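You operate a simulated robot arm through the tools that you are given. There is no shell and no other tool.

Carry out the task below with a simulated robot arm. There is one attempt and no reset: what you move stays moved.

TASK
Put things in order on the top of the small bench. At the end: the tamper from the top of the small bench stands on top of the clear cover; the dish from the top of the small bench stands where the tamper stood; the blue wax block (marked "Air") from the top of the small bench stands where the jar stood; the jar from the top of the small bench stands where the dish stood; whatever was shut is shut again. Leave all else as you found it, and nothing knocked over.

It is judged by the outcome, as a careful person would: the job done as asked, and still so three seconds after it is handed in. It fails if anything else is knocked over, pushed out of place, dropped, spilled or broken. Lids that push on must go on centred and level and be pressed home; caps that screw on are set level and turned clockwise until they are tight.

THE ROBOT
A 6-joint arm with a two-finger gripper, fixed in place. Base frame: the origin is at the foot of the arm, x ahead of it, y to its left, z up; the work surface is at about z = 0. Readings come in mm, degrees, newtons and seconds.
With the tool pointing down near the work surface it reaches from about 180 to 480 mm from the base axis. Its first joint turns from -66.0 to 66.0 degrees. Payload 1.76 kg.
The TCP is the grasp point between the finger pads, 29 mm short of the fingertips. In the tool frame z runs along the fingers and y along their closing line. The gripper opens to 82 mm. The gripper's body begins 58 mm behind the TCP.
Orientation is that of the tool frame in the base frame, as [roll, pitch, yaw] about the fixed x, y, z axes, in that order (R = Rz(yaw) Ry(pitch) Rx(roll)). With the fingers straight down and closing along the base's y, the tool's x points along the base's -x, its y along +y and its z along -z.

THE INTERFACE
- The arm moves only by the tool drive_tool. Its argument "rows" is one flat list of numbers, 7 for each row, row after row: the shift along the base's x, y, z in cm, then the turn, a rotation vector about the base's x, y, z in rad, then the gripper command, from -1 (shut) to 1 (fully open), values between in proportion. In form: [dx, dy, dz, ax, ay, az, grip, dx, dy, dz, ax, ay, az, grip, ...]. A call has 1 to 20 rows; each row is the pose to reach, as a shift and turn from the pose commanded when the call began. Each row takes 0.2 s and may step no farther than 50 mm and 8.6 degrees from the row before; otherwise, or with a gripper value out of range, the whole call is refused. Where a pose cannot be reached the arm comes as near as it can. A force on the tool above 40 N (or 10 N above the force at the start of the call, whichever is more), or a blocked arm, ends the call early, and 0.2 s more pass. The fingers move at their own pace and stop on an object; they squeeze with about 34 N. The grip force told is the motor's: it shows also when the fingers shut on nothing. Time passes only in rows, and 0.2 s behind the last, so rows that repeat a pose let the fingers close. It gives the time, the measured TCP pose, the force on the tool (base axes), the opening and the grip force at its end, in the units of the frame above (readings bear some noise), with the torque about the TCP (base axes, N m) and any sound that the robot's microphone picked up.
- Cameras (640 x 400 px; columns grow to the right, rows downward): "scene" is fixed at [70.7, 357.4, 408.1]; the picture's right is [-0.52, -0.86, 0.00], its down [-0.61, 0.37, -0.70] and it looks along [0.60, -0.36, -0.71] (base axes); focal length 218 px, centre (320, 200). "wrist" rides on the gripper at [79, 4, -89] in the tool frame; the picture's right is [-0.05, 1.00, 0.00], its down [-0.71, -0.04, -0.71] and it looks along [-0.71, -0.04, 0.71] (tool axes); focal length 256 px, centre (320, 200). There is no depth. A picture from a camera that has moved, and an enlarged one, comes with that camera's place and axes in the base frame and with its lens.
- snapshot(camera): a new picture of that camera. It takes no simulated time.
- zoom(camera, box): a new picture of the part [left, top, right, bottom] of that camera's present view, enlarged. It takes no simulated time.
- job_done(): hands the job in; it is judged then, once.

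Nothing tells you positions but the pictures and the camera data. Unless the task says otherwise, let go and move clear before handing in.

The tools are called after ">>>" as a command line: name --argument value ..., lists and objects as JSON in quotes. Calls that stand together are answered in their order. drive_tool: Moves the arm, as the interface text tells. Its arguments: {"type":"object","properties":{"rows":{"type":"array"}},"required":["rows"]} The other tools are called the same way: snapshot (camera) takes a picture; zoom (camera, box) takes an enlarged picture of a part of a camera's view; job_done () hands the job in.

At the start:

```text
time: 0.0
tcp_pos: [282.9, -79.9, 231.8]
orientation: [-179.9, 0.0, 180.0]
contact_force: [-0.6, -1.0, 0.6]
ft_torque: [-0.02, -0.02, 0.01]
opening: 82.0
finger_force: 0.0
```

scene: 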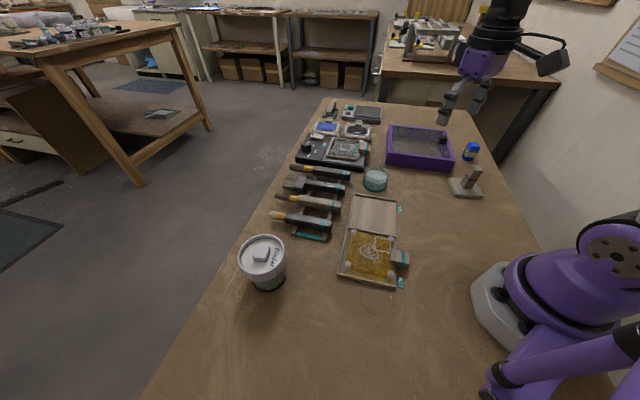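
wrist: 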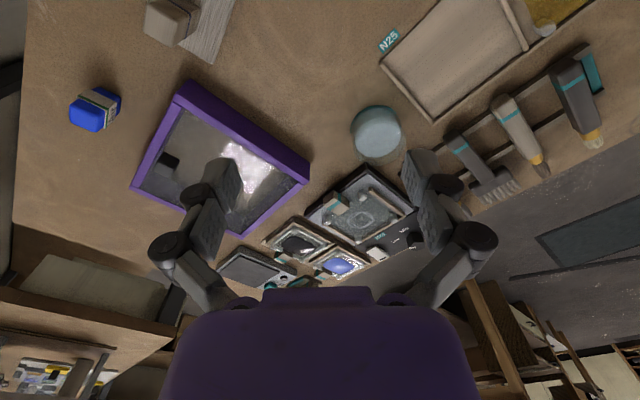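

I see a bench with a purple tray, a small blue block or jar, a tamper-like thing, a glassy round dish or cover, tools, a frame box and a labelled tin. I'll look closer before deciding what is what.

>>> zoom --camera "scene" --box '[290, 90, 420, 171]'

>>> zoom --camera "scene" --box '[380, 110, 500, 210]'

>>> zoom --camera "scene" --box '[230, 160, 420, 300]'

>>> zoom --camera "wrist" --box '[200, 160, 440, 310]'

>>> zoom --camera "wrist" --box '[50, 0, 330, 180]'

>>> zoom --camera "wrist" --box '[330, 0, 640, 200]'

```text
4.92 times, centred on (355, 130) of scene
camera zoom: at [70.7, 357.4, 408.1], right [-0.52, -0.86, 0.0], down [-0.61, 0.37, -0.7], along [0.6, -0.36, -0.71], focal length 1072 px, centre (148, 542)
```

zoom: 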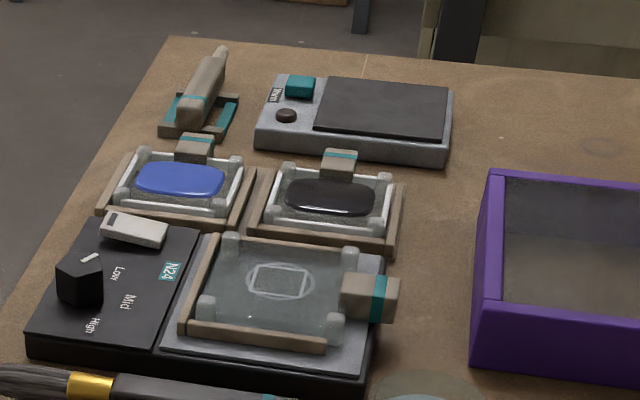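

```text
4.00 times, centred on (440, 160) of scene
camera zoom: at [70.7, 357.4, 408.1], right [-0.52, -0.86, 0.0], down [-0.61, 0.37, -0.7], along [0.6, -0.36, -0.71], focal length 871 px, centre (-160, 360)
```

zoom: 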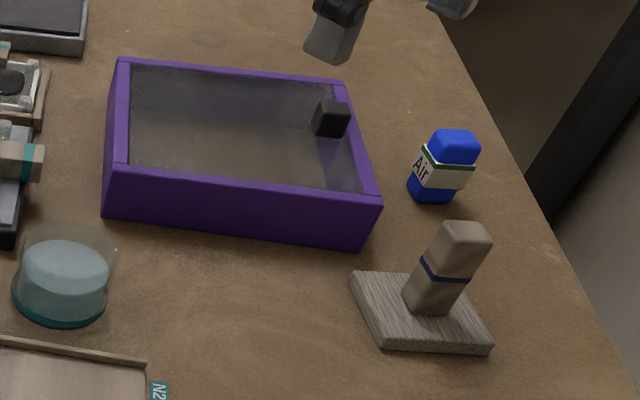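

```text
2.86 times, centred on (325, 230) of scene
camera zoom: at [70.7, 357.4, 408.1], right [-0.52, -0.86, 0.0], down [-0.61, 0.37, -0.7], along [0.6, -0.36, -0.71], focal length 622 px, centre (306, 114)
```

zoom: 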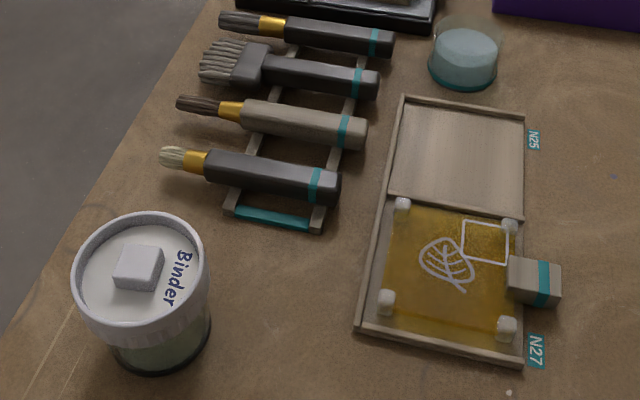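

```text
2.67 times, centred on (320, 235) of wrist
camera zoom: at [204.1, -75.9, 319.9], right [0.05, 1.0, 0.0], down [0.71, -0.04, 0.71], along [0.71, -0.04, -0.71], focal length 683 px, centre (320, 107)
```

zoom: 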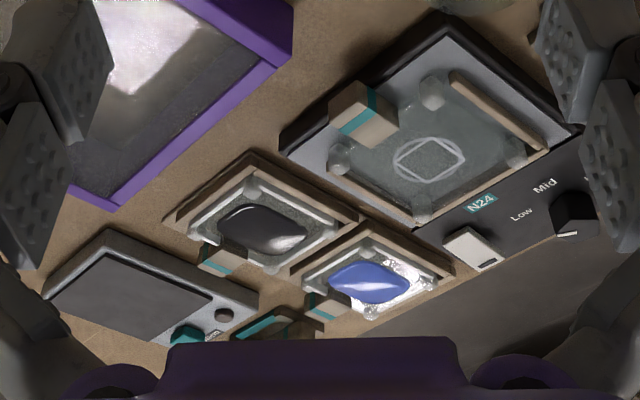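

```text
2.22 times, centred on (190, 90) of wrist
camera zoom: at [204.1, -75.9, 319.9], right [0.05, 1.0, 0.0], down [0.71, -0.04, 0.71], along [0.71, -0.04, -0.71], focal length 569 px, centre (609, 444)
```

zoom: 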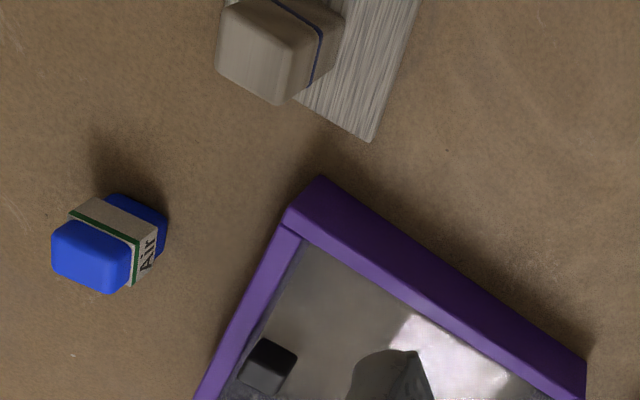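

```text
2.00 times, centred on (485, 100) of wrist
camera zoom: at [204.1, -75.9, 319.9], right [0.05, 1.0, 0.0], down [0.71, -0.04, 0.71], along [0.71, -0.04, -0.71], focal length 512 px, centre (-10, 400)
```

zoom: 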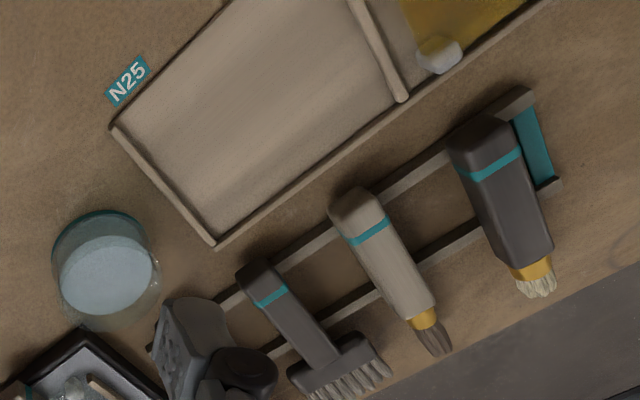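

The tamper seems to be at about (256, -234), the Air block near (332, -358), the dish near (390, -14) and the jar "Binder" near (297, 344). I take the purple box with the glossy top to be the clear cover. I'll move above the tamper and box for a closer look.

>>> drive_tool --rows '[0, -4, 0, 0, 0, 0, 1, 0, -8, 0, 0, 0, 0, 1, 0, -12, 0, 0, 0, 0, 1, 0, -14, 0, 0, 0, 0, 1]'

>>> snapshot --camera "wrist"

>>> snapshot --camera "scene"

```text
time: 1.0
tcp_pos: [284.2, -219.5, 230.5]
orientation: [180.0, 0.0, -180.0]
contact_force: [-0.3, -1.0, 0.4]
ft_torque: [-0.03, 0.04, 0.0]
opening: 82.0
finger_force: 0.1
```

```text
taken
camera wrist: at [204.2, -216.3, 320.5], right [0.05, 1.0, 0.0], down [0.71, -0.04, 0.71], along [0.71, -0.04, -0.71], focal length 256 px, centre (320, 200)
```

wrist: 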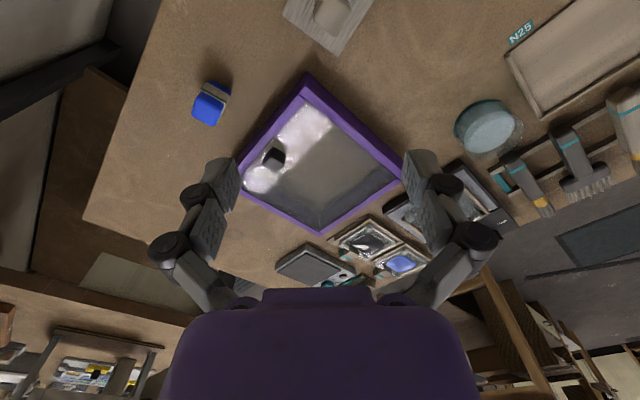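

```text
taken
```

scene: 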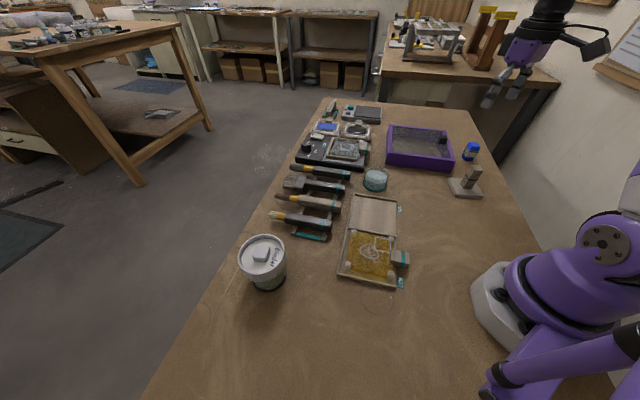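

The purple box is capped by a glossy pane with a black knob. I'll zoom in on it and on the tamper.

>>> zoom --camera "wrist" --box '[230, 70, 420, 240]'

>>> zoom --camera "wrist" --box '[170, 0, 400, 130]'

>>> zoom --camera "scene" --box '[370, 110, 490, 190]'

>>> zoom --camera "scene" --box '[350, 160, 400, 200]'

>>> zoom --camera "scene" --box '[440, 150, 500, 210]'

```text
2.35 times, centred on (325, 155) of wrist
camera zoom: at [204.2, -216.3, 320.5], right [0.05, 1.0, 0.0], down [0.71, -0.04, 0.71], along [0.71, -0.04, -0.71], focal length 602 px, centre (308, 306)
```

zoom: 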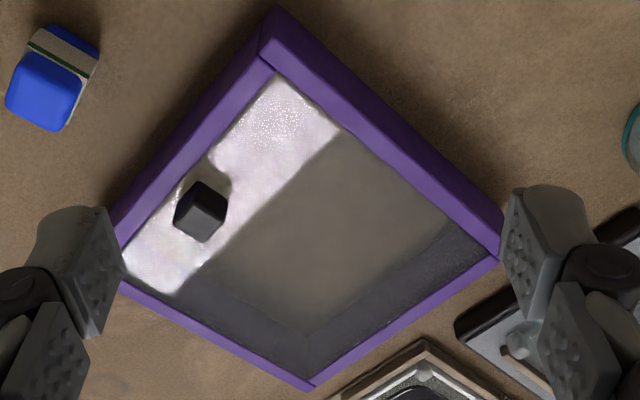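

```text
2.78 times, centred on (285, 65) of wrist
camera zoom: at [204.2, -216.3, 320.5], right [0.05, 1.0, 0.0], down [0.71, -0.04, 0.71], along [0.71, -0.04, -0.71], focal length 712 px, centre (417, 576)
```

zoom: 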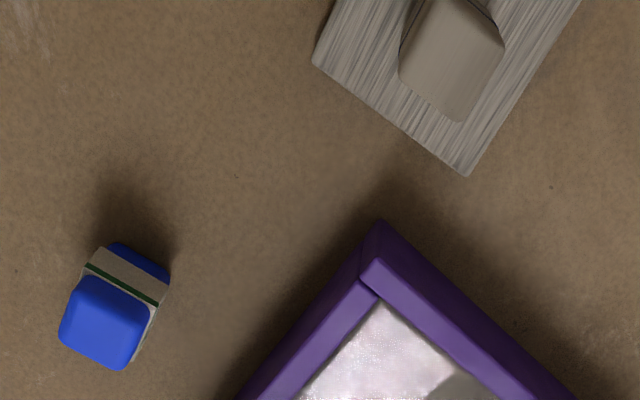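

```text
5.00 times, centred on (430, 150) of scene
camera zoom: at [70.7, 357.4, 408.1], right [-0.52, -0.86, 0.0], down [-0.61, 0.37, -0.7], along [0.6, -0.36, -0.71], focal length 1089 px, centre (-230, 450)
```

zoom: 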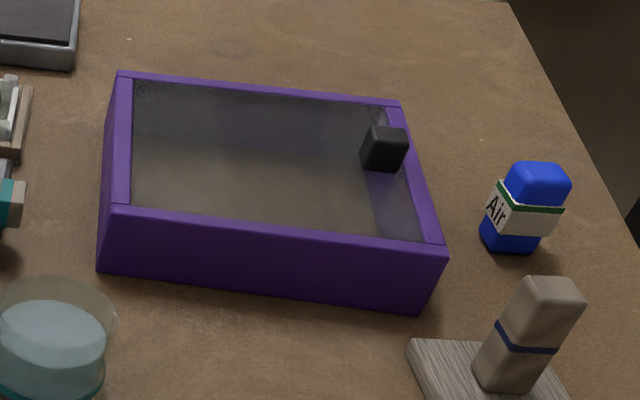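

```text
10.00 times, centred on (375, 180) of scene
camera zoom: at [70.7, 357.4, 408.1], right [-0.52, -0.86, 0.0], down [-0.61, 0.37, -0.7], along [0.6, -0.36, -0.71], focal length 2178 px, centre (-230, 400)
```

zoom: 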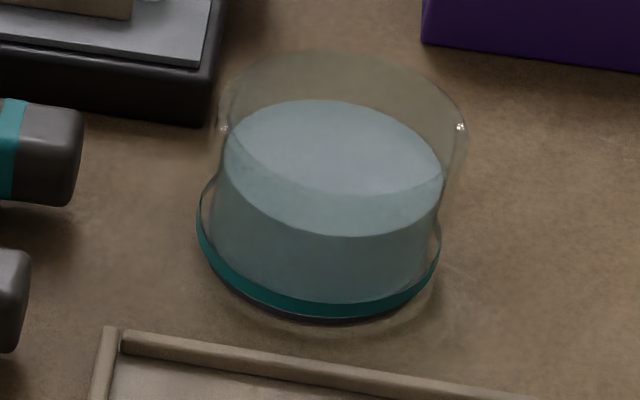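

```text
6.67 times, centred on (470, 180) of scene
camera zoom: at [70.7, 357.4, 408.1], right [-0.52, -0.86, 0.0], down [-0.61, 0.37, -0.7], along [0.6, -0.36, -0.71], focal length 1452 px, centre (-680, 333)
```

zoom: 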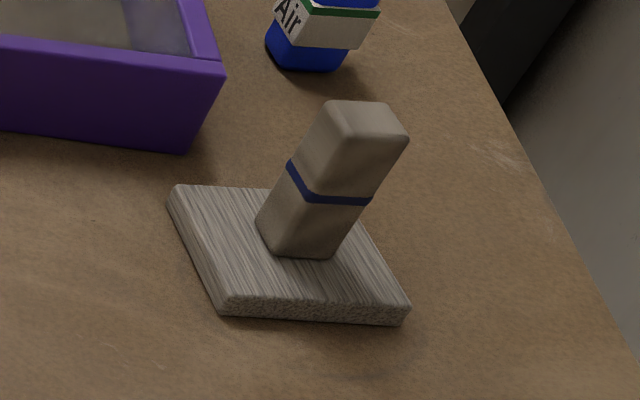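

The tamper looks like a handle about 67 mm tall on a 68 mm square foot, centred near (245, -209) with its edges at about 55° and -35°. I'll turn the gripper to match, move above it and check.

>>> drive_tool --rows '[-0.8, 0.2, -1.5, 0, 0, -0.123, 1, -1.6, 0.4, -3, 0, 0, -0.246, 1, -2.4, 0.6, -4.5, 0, 0, -0.369, 1, -3.2, 0.8, -6, 0, 0, -0.492, 1, -3.9, 1.1, -7.5, 0, 0, -0.614, 1]'

>>> snapshot --camera "wrist"

>>> snapshot --camera "scene"

```text
time: 2.2
tcp_pos: [244.7, -209.4, 156.4]
orientation: [180.0, 0.0, 144.7]
contact_force: [0.6, -0.2, 0.6]
ft_torque: [0.01, -0.01, -0.01]
opening: 81.8
finger_force: 0.0
```

```text
taken
camera wrist: at [182.4, -159.8, 244.5], right [0.62, 0.78, 0.0], down [0.55, -0.44, 0.71], along [0.55, -0.44, -0.71], focal length 256 px, centre (320, 200)
```

wrist: 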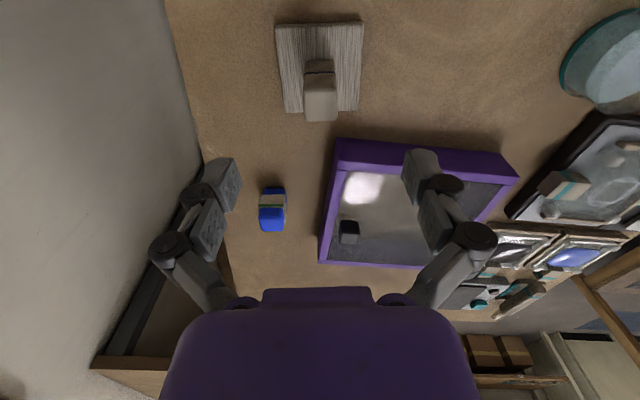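

```text
taken
```

scene: 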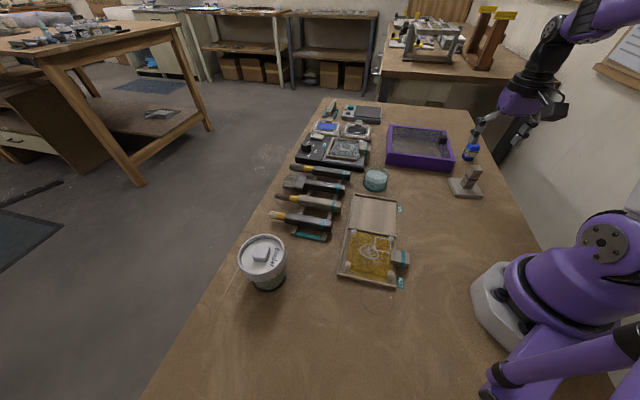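

The gripper is aligned over the tamper's handle. I'll go down around it and close.

>>> drive_tool --rows '[0, 0, -3, 0, 0, 0, 1, 0, 0, -6, 0, 0, 0, 1, 0, 0, -8.5, 0, 0, 0, 1, 0, 0, -10.7, 0, 0, 0, 1, 0, 0, -10.7, 0, 0, 0, 1]'

>>> snapshot --camera "wrist"

>>> zoom --camera "scene" --box '[420, 120, 520, 210]'

```text
time: 3.4
tcp_pos: [243.4, -209.9, 48.3]
orientation: [180.0, 0.0, 144.8]
contact_force: [0.4, 0.3, 0.0]
ft_torque: [-0.03, 0.01, 0.01]
opening: 82.1
finger_force: 0.0
```

```text
taken
camera wrist: at [181.9, -160.2, 137.1], right [0.62, 0.79, 0.0], down [0.56, -0.44, 0.71], along [0.56, -0.44, -0.71], focal length 256 px, centre (320, 200)
```

wrist: 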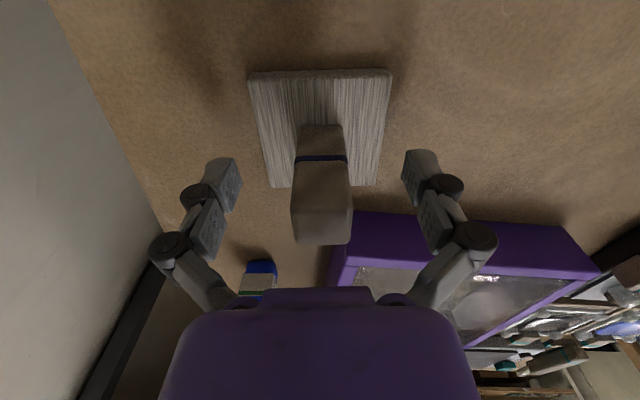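

```text
4.44 times, centred on (470, 165) of scene
camera zoom: at [70.7, 357.4, 408.1], right [-0.52, -0.86, 0.0], down [-0.61, 0.37, -0.7], along [0.6, -0.36, -0.71], focal length 968 px, centre (-347, 356)
```

zoom: 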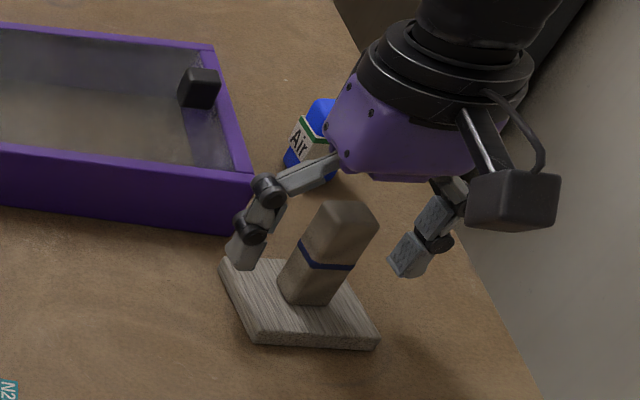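

>>> drive_tool --rows '[0, 0, 0, 0, 0, 0, 0.2, 0, 0, 0, 0, 0, 0, -0.3, 0, 0, 0, 0, 0, 0, -1, 0, 0, 0, 0, 0, 0, -1, 0, 0, 0, 0, 0, 0, -1]'

>>> drive_tool --rows '[0, 0, 1, 0, 0, 0, -1, 0, 0, 2, 0, 0, 0, -1, 0, 0, 4, 0, 0, 0, -1]'

>>> zoom --camera "scene" --box '[420, 100, 540, 210]'

>>> snapshot --camera "wrist"

```text
time: 4.6
tcp_pos: [242.7, -209.7, 48.5]
orientation: [180.0, 0.0, 144.7]
contact_force: [-1.8, -0.3, 9.9]
ft_torque: [0.01, 0.09, -0.13]
opening: 23.2
finger_force: 33.8
```

```text
time: 5.4
tcp_pos: [243.3, -208.0, 88.4]
orientation: [180.0, 0.1, 144.8]
contact_force: [-0.3, -0.1, -1.6]
ft_torque: [-0.01, 0.0, 0.0]
opening: 23.2
finger_force: 34.1
```

```text
3.64 times, centred on (480, 155) of scene
camera zoom: at [70.7, 357.4, 408.1], right [-0.52, -0.86, 0.0], down [-0.61, 0.37, -0.7], along [0.6, -0.36, -0.71], focal length 792 px, centre (-262, 364)
```

zoom: 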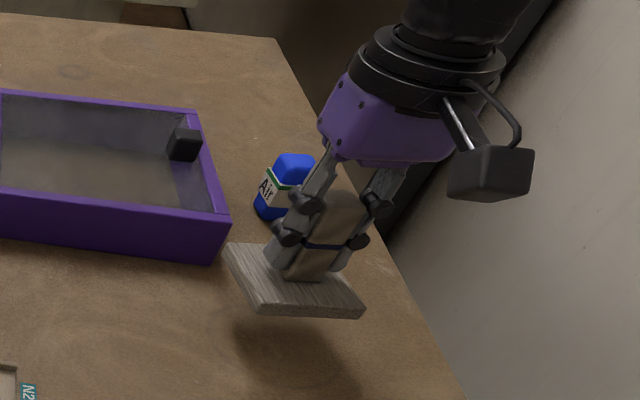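

```text
taken
camera wrist: at [181.6, -159.0, 177.4], right [0.62, 0.79, 0.0], down [0.56, -0.44, 0.71], along [0.56, -0.44, -0.71], focal length 256 px, centre (320, 200)
```

wrist: 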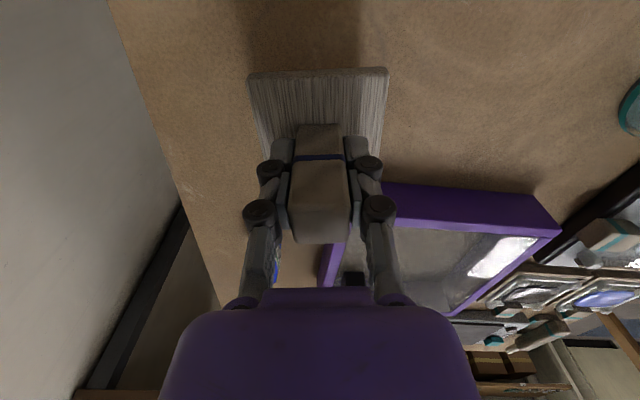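

The whole tamper came up with its foot, and its old centre is about (243.5, -209). I'll carry it over the clear cover of the purple box and check before lowering.

>>> drive_tool --rows '[0, 0, 4, 0, 0, 0, -1, 0, 0, 7.5, 0, 0, 0, -1, 4.5, 0.1, 7.5, 0, 0, -0.05, -1, 9, 0.2, 7.5, 0, 0, -0.1, -1, 13.5, 0.3, 7.5, 0, 0, -0.16, -1, 18, 0.4, 7.5, 0, 0, -0.16, -1, 18, 0.4, 7.5, 0, 0, -0.16, -1]'

>>> zoom --camera "scene" --box '[370, 60, 500, 190]'

>>> snapshot --camera "wrist"

```text
time: 7.0
tcp_pos: [411.7, -203.1, 161.8]
orientation: [-180.0, -0.1, 135.6]
contact_force: [0.2, -0.5, -2.0]
ft_torque: [-0.02, 0.02, -0.03]
opening: 23.1
finger_force: 34.1
out of reach, approached as far as the arm can: row 6, 7
```

```text
3.08 times, centred on (435, 125) of scene
camera zoom: at [70.7, 357.4, 408.1], right [-0.52, -0.86, 0.0], down [-0.61, 0.37, -0.7], along [0.6, -0.36, -0.71], focal length 670 px, centre (-34, 431)
```

zoom: 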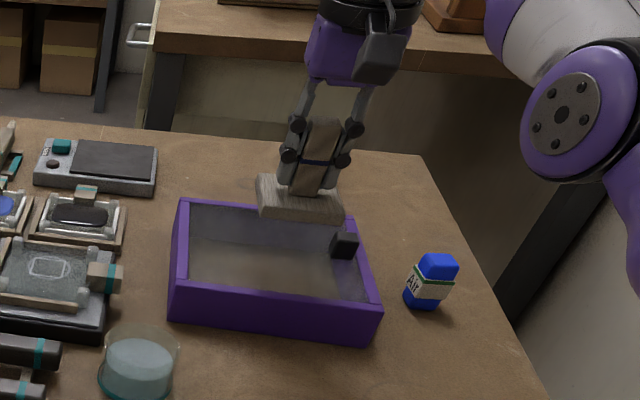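

```text
taken
camera wrist: at [358.6, -144.3, 251.2], right [0.74, 0.68, 0.0], down [0.48, -0.52, 0.71], along [0.48, -0.52, -0.71], focal length 256 px, centre (320, 200)
```

wrist: 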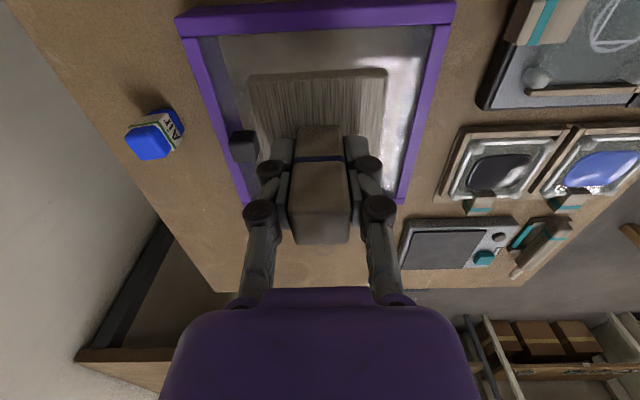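

The reach ends near (412, -203) at this height. I'll lower a little and see how far out I can get before setting down.

>>> drive_tool --rows '[0, 0, -2, 0, 0, 0, -1, 0, 0, -3.5, 0, 0, 0, -1, 0, 0, -3.5, 0, 0, 0, -1]'

```text
time: 7.8
tcp_pos: [411.7, -203.3, 127.6]
orientation: [-180.0, 0.0, 135.6]
contact_force: [0.5, 0.1, -1.5]
ft_torque: [-0.02, 0.01, -0.01]
opening: 23.4
finger_force: 34.4
```

>>> drive_tool --rows '[0.4, -0.4, -1.2, 0, 0, 0, -1, 0.8, -0.8, -2.4, 0, 0, 0, -1, 0.8, -0.8, -2.4, 0, 0, 0, -1]'

>>> snapshot --camera "wrist"

>>> zoom --camera "scene" --box '[370, 80, 490, 190]'

```text
time: 8.6
tcp_pos: [420.0, -210.5, 103.0]
orientation: [-180.0, 0.0, 135.7]
contact_force: [-0.7, 0.3, -1.0]
ft_torque: [0.03, -0.01, -0.04]
opening: 23.0
finger_force: 33.8
```

```text
taken
camera wrist: at [367.1, -152.7, 192.2], right [0.74, 0.68, 0.0], down [0.48, -0.52, 0.71], along [0.48, -0.52, -0.71], focal length 256 px, centre (320, 200)
```

wrist: 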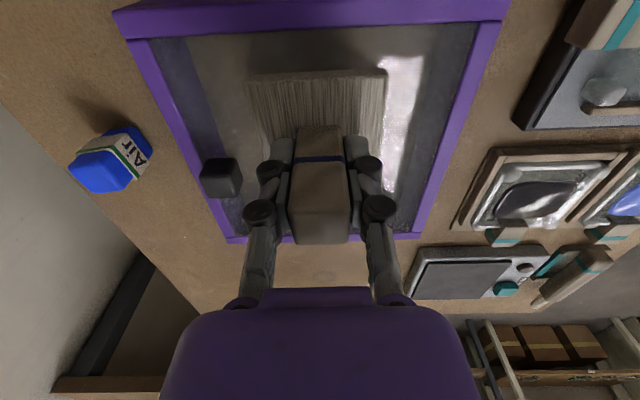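

```text
3.64 times, centred on (430, 135) of scene
camera zoom: at [70.7, 357.4, 408.1], right [-0.52, -0.86, 0.0], down [-0.61, 0.37, -0.7], along [0.6, -0.36, -0.71], focal length 792 px, centre (-80, 436)
```

zoom: 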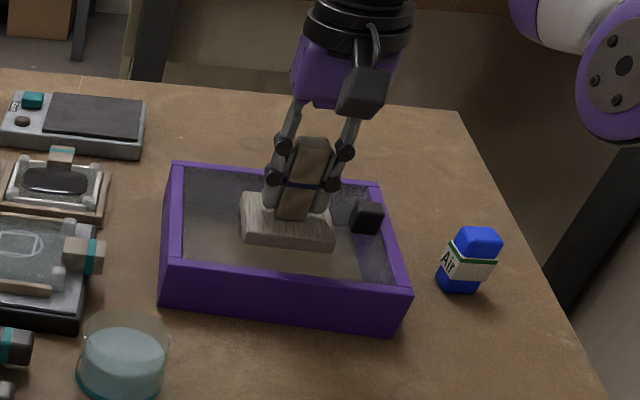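

The tamper's foot hangs well inside the frame and clear of the knob. I'll lower it in small steps until it touches.

>>> drive_tool --rows '[0, 0, -0.3, 0, 0, 0, -1, 0, 0, -0.6, 0, 0, 0, -1, 0, 0, -0.8, 0, 0, 0, -1, 0, 0, -0.8, 0, 0, 0, -1]'

```text
time: 9.6
tcp_pos: [419.9, -210.4, 94.1]
orientation: [-179.9, 0.0, 135.7]
contact_force: [-0.4, -0.3, -1.7]
ft_torque: [-0.01, 0.02, 0.0]
opening: 23.1
finger_force: 34.2
```

>>> drive_tool --rows '[0, 0, -0.2, 0, 0, 0, -1, 0, 0, -0.3, 0, 0, 0, -1, 0, 0, -0.3, 0, 0, 0, -1]'

>>> zoom --camera "scene" --box '[390, 110, 470, 180]'

```text
time: 10.4
tcp_pos: [420.2, -210.4, 92.7]
orientation: [-180.0, 0.1, 135.7]
contact_force: [-1.2, 0.2, 2.9]
ft_torque: [-0.12, -0.06, -0.03]
opening: 23.4
finger_force: 34.0
```

```text
5.71 times, centred on (430, 145) of scene
camera zoom: at [70.7, 357.4, 408.1], right [-0.52, -0.86, 0.0], down [-0.61, 0.37, -0.7], along [0.6, -0.36, -0.71], focal length 1245 px, centre (-309, 514)
```

zoom: 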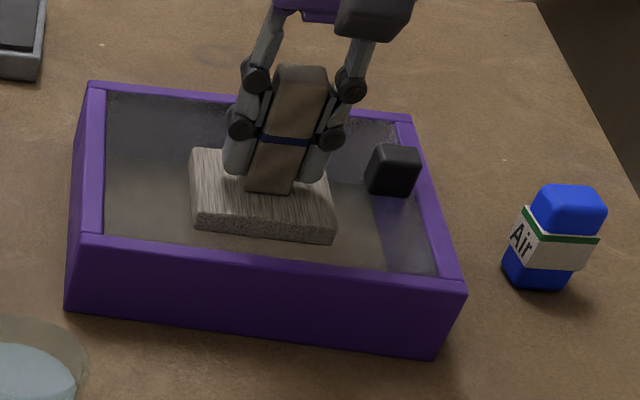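

Contact shows at a pane height of about 44 mm. I'll let go gently and rise.

>>> drive_tool --rows '[0, 0, -0.05, 0, 0, 0, -1, 0, 0, -0.05, 0, 0, 0, -0.4, 0, 0, -0.05, 0, 0, 0, -0.3, 0, 0, -0.05, 0, 0, 0, 0, 0, 0, -0.05, 0, 0, 0, 0.3, 0, 0, 1, 0, 0, 0, 0.3, 0, 0, 4, 0, 0, 0, 0.3, 0, 0, 7, 0, 0, 0, 0.3]'

>>> zoom --camera "scene" --box '[370, 80, 490, 190]'

>>> snapshot --camera "wrist"

```text
time: 12.2
tcp_pos: [408.8, -208.6, 160.6]
orientation: [180.0, 0.0, 135.8]
contact_force: [-0.4, -0.2, -0.4]
ft_torque: [0.0, -0.01, 0.0]
opening: 53.3
finger_force: 0.1
out of reach, approached as far as the arm can: row 7, 8
```

```text
3.64 times, centred on (430, 135) of scene
camera zoom: at [70.7, 357.4, 408.1], right [-0.52, -0.86, 0.0], down [-0.61, 0.37, -0.7], along [0.6, -0.36, -0.71], focal length 792 px, centre (-80, 436)
```

zoom: 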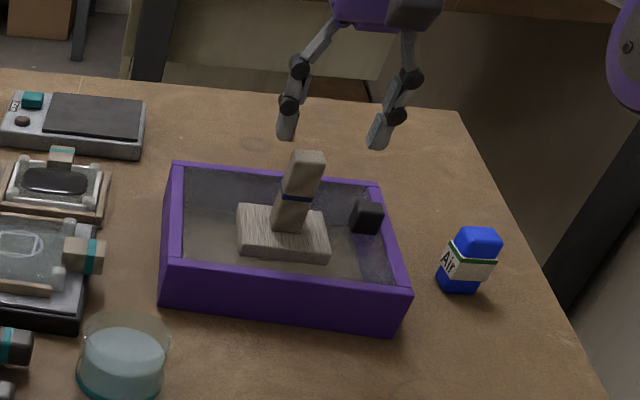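

```text
taken
camera wrist: at [355.2, -149.6, 249.6], right [0.74, 0.68, 0.0], down [0.48, -0.52, 0.71], along [0.48, -0.52, -0.71], focal length 256 px, centre (320, 200)
```

wrist: 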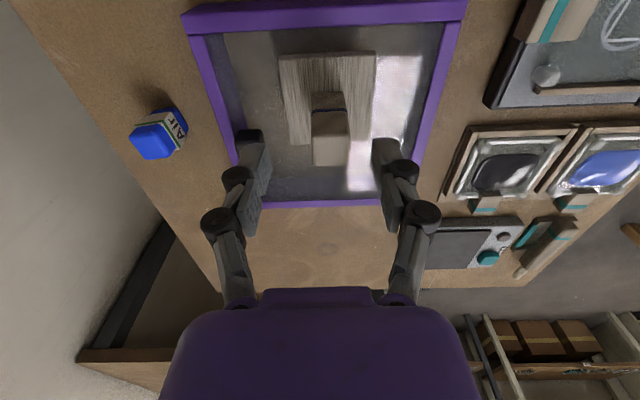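

The tamper stands upright on the clear cover. Next is the dish near (391, -17), so I'll move above it with the gripper turned back to close along y.

>>> drive_tool --rows '[-1, 3.5, 0.5, 0, 0, 0.13, 1, -2, 7, 0.5, 0, 0, 0.26, 1, -2.5, 10.5, 0.5, 0, 0, 0.39, 1, -3, 14, 0.5, 0, 0, 0.52, 1, -3.4, 17.5, 0.5, 0, 0, 0.65, 1, -3.4, 19.4, 0.5, 0, 0, 0.771, 1, -3.4, 19.4, 0.5, 0, 0, 0.771, 1]'

>>> snapshot --camera "wrist"

>>> snapshot --camera "scene"

```text
time: 13.8
tcp_pos: [374.6, -12.2, 164.3]
orientation: [-179.9, 0.0, 179.8]
contact_force: [-0.3, 0.0, -0.4]
ft_torque: [0.02, -0.02, -0.02]
opening: 82.1
finger_force: 0.0
```

```text
taken
camera wrist: at [295.6, -9.2, 253.7], right [0.05, 1.0, 0.0], down [0.71, -0.04, 0.71], along [0.71, -0.04, -0.71], focal length 256 px, centre (320, 200)
```

wrist: 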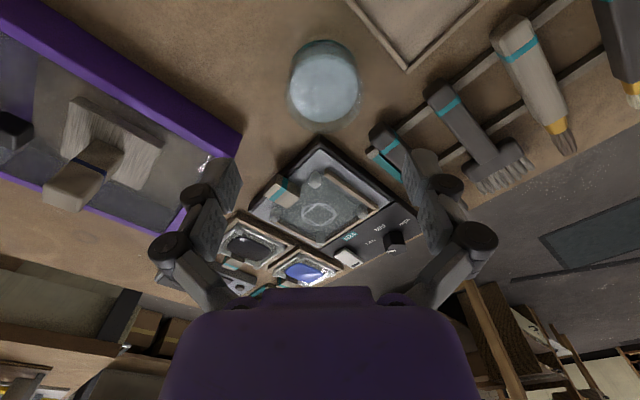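

```text
taken
```

scene: 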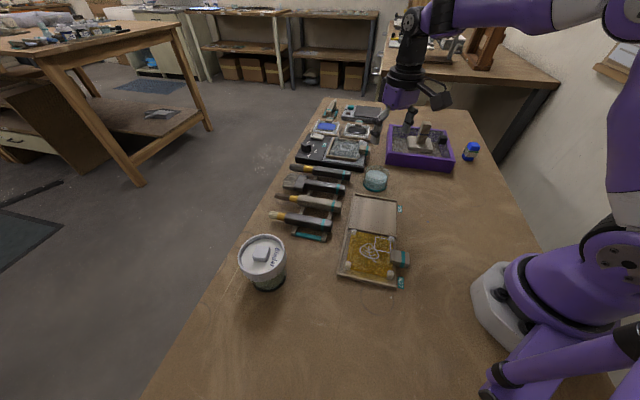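

>>> zoom --camera "wrist" --box '[250, 20, 410, 140]'

>>> zoom --camera "wrist" --box '[200, 120, 440, 300]'

>>> zoom --camera "scene" --box '[330, 150, 410, 210]'

```text
3.33 times, centred on (330, 80) of wrist
camera zoom: at [295.6, -9.2, 253.7], right [0.05, 1.0, 0.0], down [0.71, -0.04, 0.71], along [0.71, -0.04, -0.71], focal length 853 px, centre (287, 600)
```

zoom: 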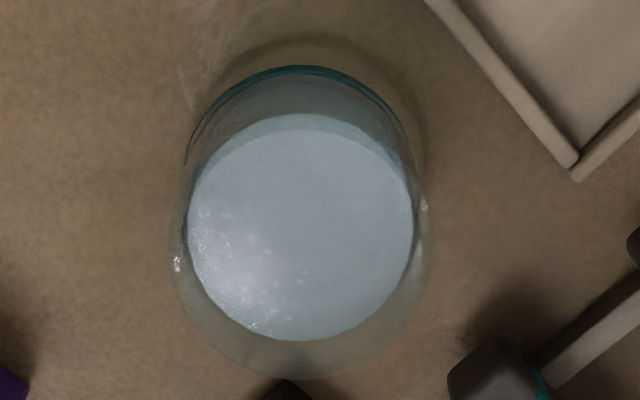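

```text
2.22 times, centred on (320, 210) of wrist
camera zoom: at [295.6, -9.2, 253.7], right [0.05, 1.0, 0.0], down [0.71, -0.04, 0.71], along [0.71, -0.04, -0.71], focal length 569 px, centre (320, 178)
```

zoom: 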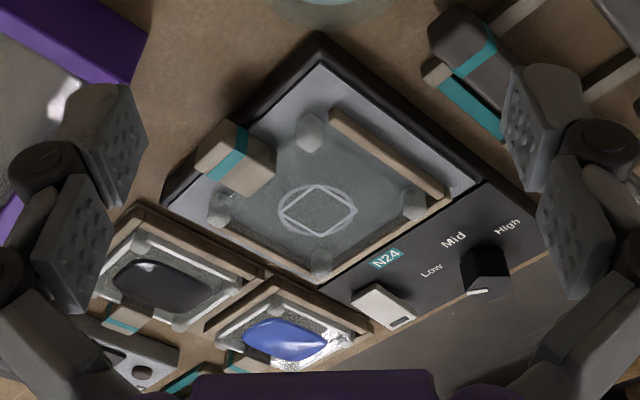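

```text
6.67 times, centred on (370, 180) of scene
camera zoom: at [70.7, 357.4, 408.1], right [-0.52, -0.86, 0.0], down [-0.61, 0.37, -0.7], along [0.6, -0.36, -0.71], focal length 1452 px, centre (-13, 333)
```

zoom: 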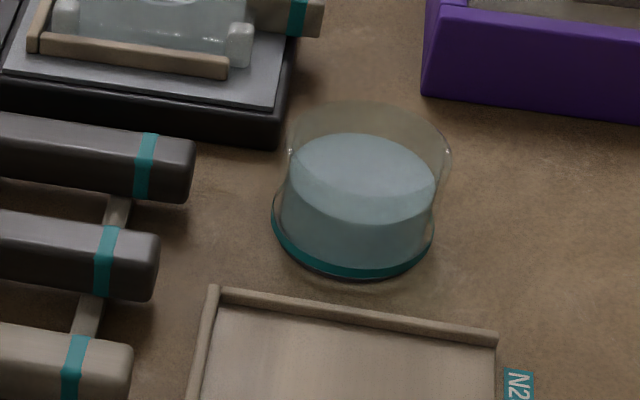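

The dish is about 66 mm wide and 40 mm tall, centred near (385, -11). I'll come down to just above it and check the centring.

>>> drive_tool --rows '[0.6, 0.07, -2.5, 0, 0, 0, 1, 1.05, 0.14, -5, 0, 0, 0, 1, 1.05, 0.14, -7.7, 0, 0, 0, 1, 1.05, 0.14, -7.7, 0, 0, 0, 1]'

>>> snapshot --camera "wrist"

>>> zoom --camera "scene" --box '[310, 120, 430, 210]'

```text
time: 14.8
tcp_pos: [384.7, -12.6, 87.1]
orientation: [180.0, 0.0, 179.9]
contact_force: [0.0, -0.1, -0.2]
ft_torque: [0.0, 0.0, 0.01]
opening: 82.1
finger_force: 0.1
```

```text
taken
camera wrist: at [306.2, -7.8, 176.9], right [0.06, 1.0, 0.0], down [0.71, -0.04, 0.71], along [0.71, -0.04, -0.71], focal length 256 px, centre (320, 200)
```

wrist: 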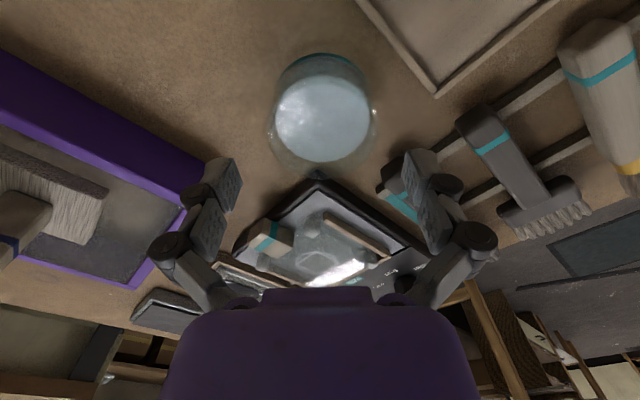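

```text
4.44 times, centred on (370, 165) of scene
camera zoom: at [70.7, 357.4, 408.1], right [-0.52, -0.86, 0.0], down [-0.61, 0.37, -0.7], along [0.6, -0.36, -0.71], focal length 968 px, centre (98, 356)
```

zoom: 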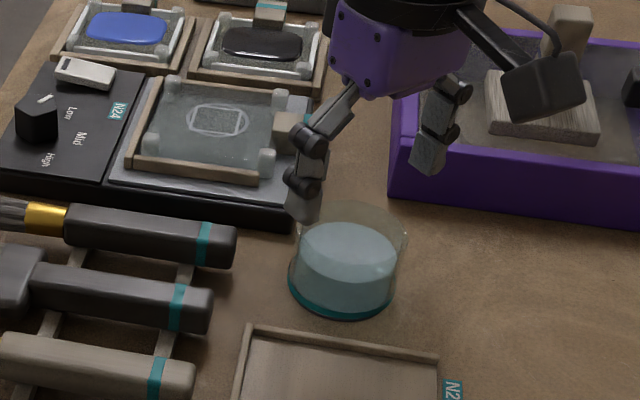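

>>> zoom --camera "wrist" --box '[240, 30, 410, 190]'

```text
2.50 times, centred on (325, 110) of wrist
camera zoom: at [306.2, -7.8, 176.9], right [0.06, 1.0, 0.0], down [0.71, -0.04, 0.71], along [0.71, -0.04, -0.71], focal length 640 px, centre (308, 425)
```

zoom: 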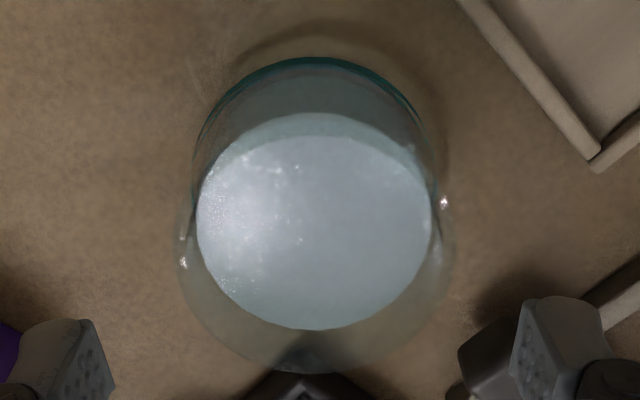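

>>> drive_tool --rows '[0.3, 0.1, 0, 0, 0, 0, 1, 0.3, 0.1, -1.5, 0, 0, 0, 1, 0.3, 0.1, -3, 0, 0, 0, 1, 0.3, 0.1, -4.2, 0, 0, 0, 1, 0.3, 0.1, -5.3, 0, 0, 0, 1, 0.3, 0.1, -5.3, 0, 0, 0, 1]'

>>> snapshot --camera "wrist"

>>> zoom --camera "scene" --box '[330, 130, 430, 210]'

```text
time: 16.2
tcp_pos: [387.8, -11.5, 36.1]
orientation: [180.0, 0.0, 179.8]
contact_force: [-0.3, -0.6, 0.2]
ft_torque: [0.0, -0.02, -0.01]
opening: 82.1
finger_force: 0.0
```

```text
taken
camera wrist: at [309.0, -6.7, 123.6], right [0.06, 1.0, 0.0], down [0.71, -0.04, 0.71], along [0.71, -0.04, -0.71], focal length 256 px, centre (320, 200)
```

wrist: 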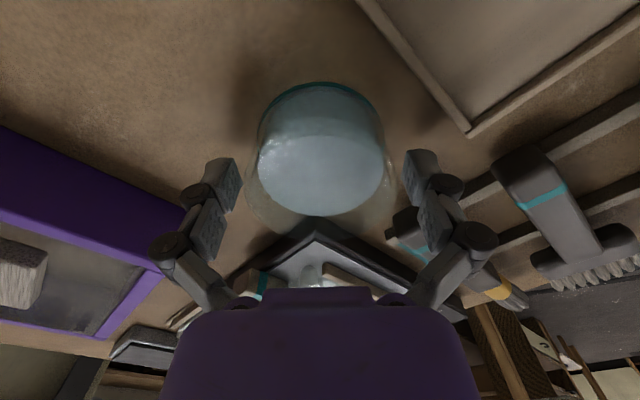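

```text
5.00 times, centred on (380, 170) of scene
camera zoom: at [70.7, 357.4, 408.1], right [-0.52, -0.86, 0.0], down [-0.61, 0.37, -0.7], along [0.6, -0.36, -0.71], focal length 1089 px, centre (20, 350)
```

zoom: 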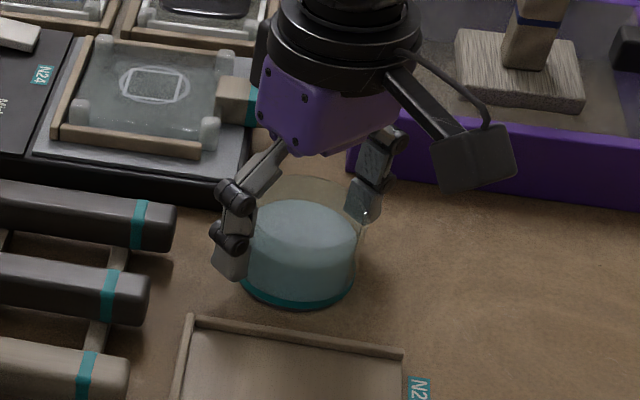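

>>> drive_tool --rows '[0, 0, 0, 0, 0, 0, 0.75, 0, 0, 0, 0, 0, 0, 0.6, 0, 0, 0, 0, 0, 0, 0.4, 0, 0, 0, 0, 0, 0, 0.3, 0, 0, 0, 0, 0, 0, 0.3]'

>>> snapshot --camera "wrist"

```text
time: 17.4
tcp_pos: [388.5, -10.1, 34.8]
orientation: [-180.0, 0.0, 179.8]
contact_force: [-2.3, 1.3, 7.2]
ft_torque: [0.01, 0.11, 0.0]
opening: 65.5
finger_force: 33.5
```

```text
taken
camera wrist: at [309.0, -6.6, 123.9], right [0.06, 1.0, 0.0], down [0.71, -0.04, 0.71], along [0.71, -0.04, -0.71], focal length 256 px, centre (320, 200)
```

wrist: 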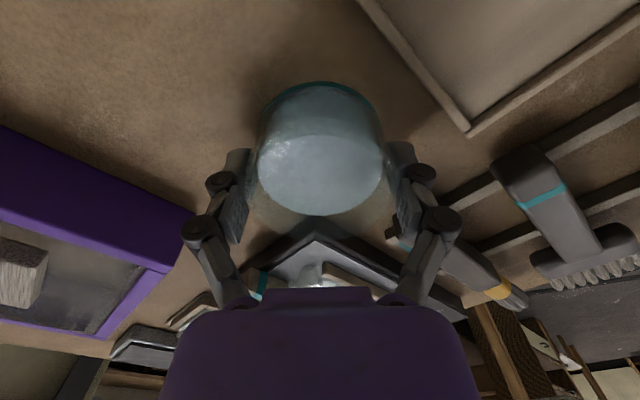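

The dish is held at 65.5 mm wide. I'll lift it slowly and level.

>>> drive_tool --rows '[0, 0, 0.3, 0, 0, 0, 0.3, 0, 0, 1, 0, 0, 0, 0.3, 0, 0, 2, 0, 0, 0, 0.3, 0, 0, 3.2, 0, 0, 0, 0.3, 0, 0, 4.6, 0, 0, 0, 0.3, 0, 0, 6, 0, 0, 0, 0.3, 0, 0, 7, 0, 0, 0, 0.3, 0, 0, 7.3, 0, 0, 0, 0.3, 0, 0, 7.3, 0, 0, 0, 0.3]'

>>> snapshot --camera "wrist"

>>> zoom --camera "scene" --box '[330, 100, 430, 210]'

```text
time: 19.4
tcp_pos: [388.7, -11.0, 107.8]
orientation: [179.9, 0.0, 179.8]
contact_force: [-0.1, -0.3, -1.9]
ft_torque: [-0.03, 0.01, 0.01]
opening: 65.5
finger_force: 33.9
```

```text
taken
camera wrist: at [309.1, -6.6, 196.6], right [0.06, 1.0, 0.0], down [0.71, -0.04, 0.71], along [0.71, -0.04, -0.71], focal length 256 px, centre (320, 200)
```

wrist: 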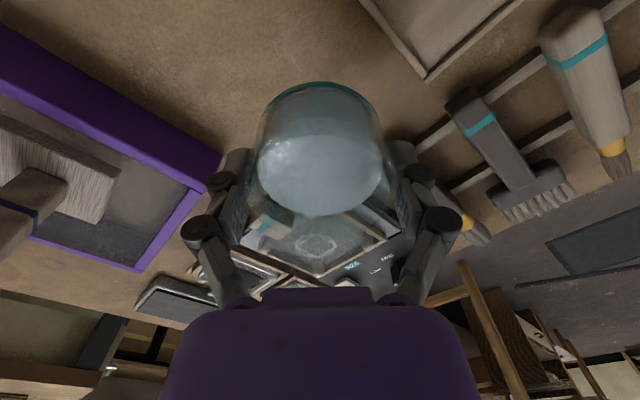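

```text
3.64 times, centred on (380, 155) of scene
camera zoom: at [70.7, 357.4, 408.1], right [-0.52, -0.86, 0.0], down [-0.61, 0.37, -0.7], along [0.6, -0.36, -0.71], focal length 792 px, centre (102, 364)
```

zoom: 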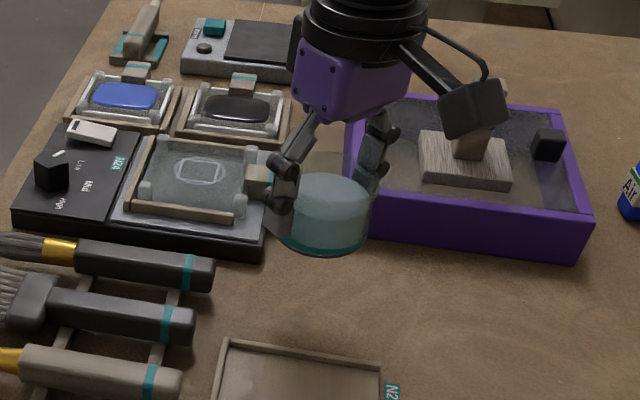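

The dish is held level and its old centre is about (388, -11). I'll carry it smoothly to the tamper's old spot at (243.5, -209).

>>> drive_tool --rows '[-0.4, -0.6, 0, 0, 0, 0, 0.3, -1.4, -2.0, 0, 0, 0, 0, 0.3, -2.9, -4.0, 0, 0, 0, 0, 0.3, -4.6, -6.3, 0, 0, 0, 0, 0.3, -6.4, -8.7, 0, 0, 0, 0, 0.3, -8.1, -11.1, 0, 0, 0, 0, 0.3, -9.9, -13.5, 0, 0, 0, 0, 0.3, -11.6, -15.8, 0, 0, 0, 0, 0.3, -13, -17.8, 0, 0, 0, 0, 0.3, -14.1, -19.2, 0, 0, 0, 0, 0.3, -14.5, -19.8, 0, 0, 0, 0, 0.3, -14.5, -19.8, -1, 0, 0, 0, 0.3, -14.5, -19.8, -2.5, 0, 0, 0, 0.3, -14.5, -19.8, -4, 0, 0, 0, 0.3, -14.5, -19.8, -5, 0, 0, 0, 0.3, -14.5, -19.8, -5, 0, 0, 0, 0.3]'

>>> snapshot --camera "wrist"

>>> zoom --camera "scene" --box '[400, 100, 520, 210]'

```text
time: 22.8
tcp_pos: [243.2, -209.2, 57.0]
orientation: [180.0, 0.0, 179.8]
contact_force: [0.5, 0.3, -2.0]
ft_torque: [0.02, -0.02, -0.01]
opening: 65.2
finger_force: 33.7
```

```text
taken
camera wrist: at [164.2, -205.0, 146.4], right [0.06, 1.0, 0.0], down [0.71, -0.04, 0.71], along [0.71, -0.04, -0.71], focal length 256 px, centre (320, 200)
```

wrist: 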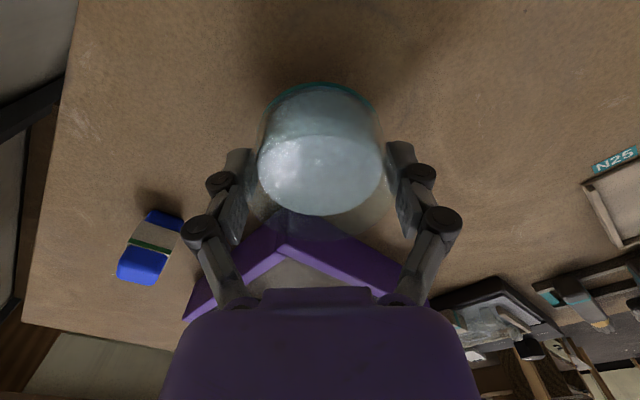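

```text
3.64 times, centred on (460, 155) of scene
camera zoom: at [70.7, 357.4, 408.1], right [-0.52, -0.86, 0.0], down [-0.61, 0.37, -0.7], along [0.6, -0.36, -0.71], focal length 792 px, centre (-189, 364)
```

zoom: 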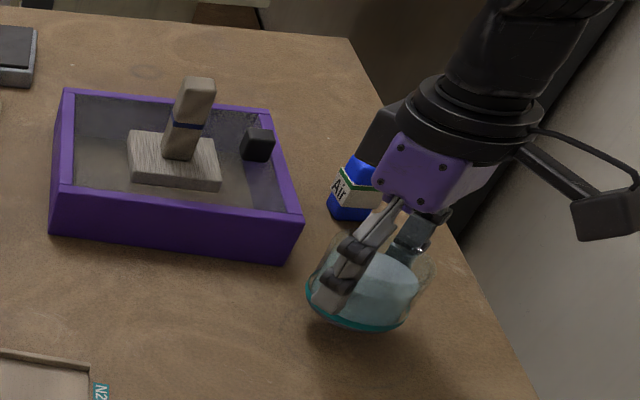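

>>> drive_tool --rows '[0, 0, -0.8, 0, 0, 0, 0.3, 0, 0, -1.5, 0, 0, 0, 0.3, 0, 0, -1.9, 0, 0, 0, 0.3, 0, 0, -2.0, 0, 0, 0, 0.3, 0, 0, -2.1, 0, 0, 0, 0.3, 0, 0, -2.1, 0, 0, 0, 0.3]'

```text
time: 24.2
tcp_pos: [243.7, -208.4, 35.8]
orientation: [180.0, 0.0, 179.7]
contact_force: [0.4, -0.3, -2.0]
ft_torque: [-0.01, 0.02, 0.01]
opening: 65.3
finger_force: 34.3
```

>>> drive_tool --rows '[0, 0, -0.1, 0, 0, 0, 0.3, 0, 0, -0.1, 0, 0, 0, 0.3]'

```text
time: 24.8
tcp_pos: [243.2, -209.8, 36.5]
orientation: [180.0, 0.0, 179.8]
contact_force: [-1.0, -0.4, -1.3]
ft_torque: [0.01, -0.02, 0.0]
opening: 65.4
finger_force: 34.7
```

>>> drive_tool --rows '[0, 0, -0.07, 0, 0, 0, 0.3, 0, 0, -0.07, 0, 0, 0, 0.3]'

>>> zoom --camera "scene" --box '[430, 140, 500, 210]'

```text
time: 25.4
tcp_pos: [242.2, -208.6, 34.7]
orientation: [180.0, 0.0, 179.8]
contact_force: [0.0, 0.8, -1.6]
ft_torque: [0.0, 0.0, 0.01]
opening: 65.4
finger_force: 34.1
```

```text
5.71 times, centred on (465, 175) of scene
camera zoom: at [70.7, 357.4, 408.1], right [-0.52, -0.86, 0.0], down [-0.61, 0.37, -0.7], along [0.6, -0.36, -0.71], focal length 1245 px, centre (-509, 343)
```

zoom: 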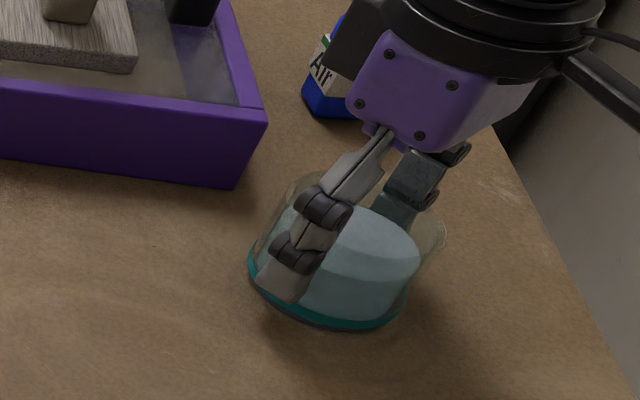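

>>> drive_tool --rows '[0, 0, -0.08, 0, 0, 0, 0.3, 0, 0, -0.08, 0, 0, 0, 0.3]'

>>> drive_tool --rows '[0, 0, -0.08, 0, 0, 0, 0.3, 0, 0, -0.08, 0, 0, 0, 0.3]'

```text
time: 26.0
tcp_pos: [242.7, -209.6, 35.1]
orientation: [-180.0, 0.0, 179.8]
contact_force: [-6.1, 4.7, 20.3]
ft_torque: [0.16, 0.24, 0.03]
opening: 65.5
finger_force: 34.3
```

```text
time: 26.6
tcp_pos: [242.9, -209.3, 34.8]
orientation: [180.0, 0.1, 179.8]
contact_force: [-3.8, 6.5, 20.9]
ft_torque: [0.22, 0.14, -0.04]
opening: 65.7
finger_force: 33.8
```

It's touching down. I'll ease up a touch, open and rise.

>>> drive_tool --rows '[0, 0, 0.12, 0, 0, 0, 0.3, 0, 0, 0.12, 0, 0, 0, 0.3]'

>>> drive_tool --rows '[0, 0, 0, 0, 0, 0, 0.61, 0, 0, 0, 0, 0, 0, 0.75, 0, 0, 0, 0, 0, 0, 1, 0, 0, 0, 0, 0, 0, 1, 0, 0, 1.5, 0, 0, 0, 1, 0, 0, 4, 0, 0, 0, 1, 0, 0, 8, 0, 0, 0, 1, 0, 0, 12, 0, 0, 0, 1]'

>>> snapshot --camera "wrist"

>>> snapshot --camera "scene"

```text
time: 27.2
tcp_pos: [241.7, -208.4, 34.7]
orientation: [-179.9, 0.1, 179.7]
contact_force: [-1.2, 0.0, -2.3]
ft_torque: [0.01, -0.02, 0.04]
opening: 65.3
finger_force: 34.1
```

```text
time: 29.0
tcp_pos: [242.7, -206.9, 154.8]
orientation: [179.9, 0.0, 179.8]
contact_force: [-1.1, -0.1, 0.7]
ft_torque: [-0.01, 0.0, 0.03]
opening: 82.0
finger_force: 0.1
```

```text
taken
camera wrist: at [163.9, -203.9, 243.8], right [0.06, 1.0, 0.0], down [0.71, -0.04, 0.71], along [0.71, -0.04, -0.71], focal length 256 px, centre (320, 200)
```

wrist: 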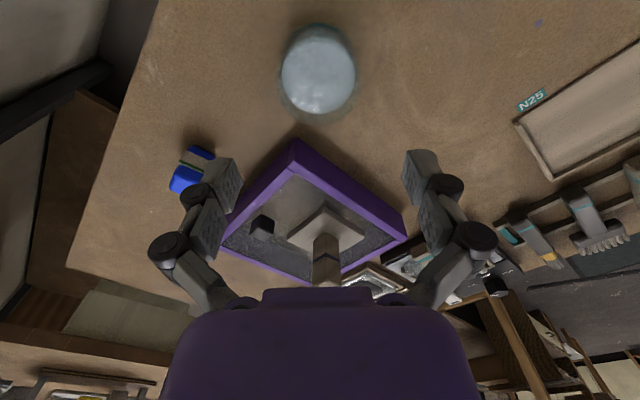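

```text
taken
```

scene: 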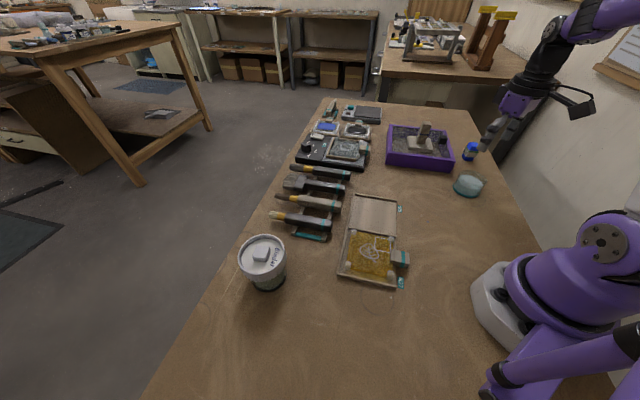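

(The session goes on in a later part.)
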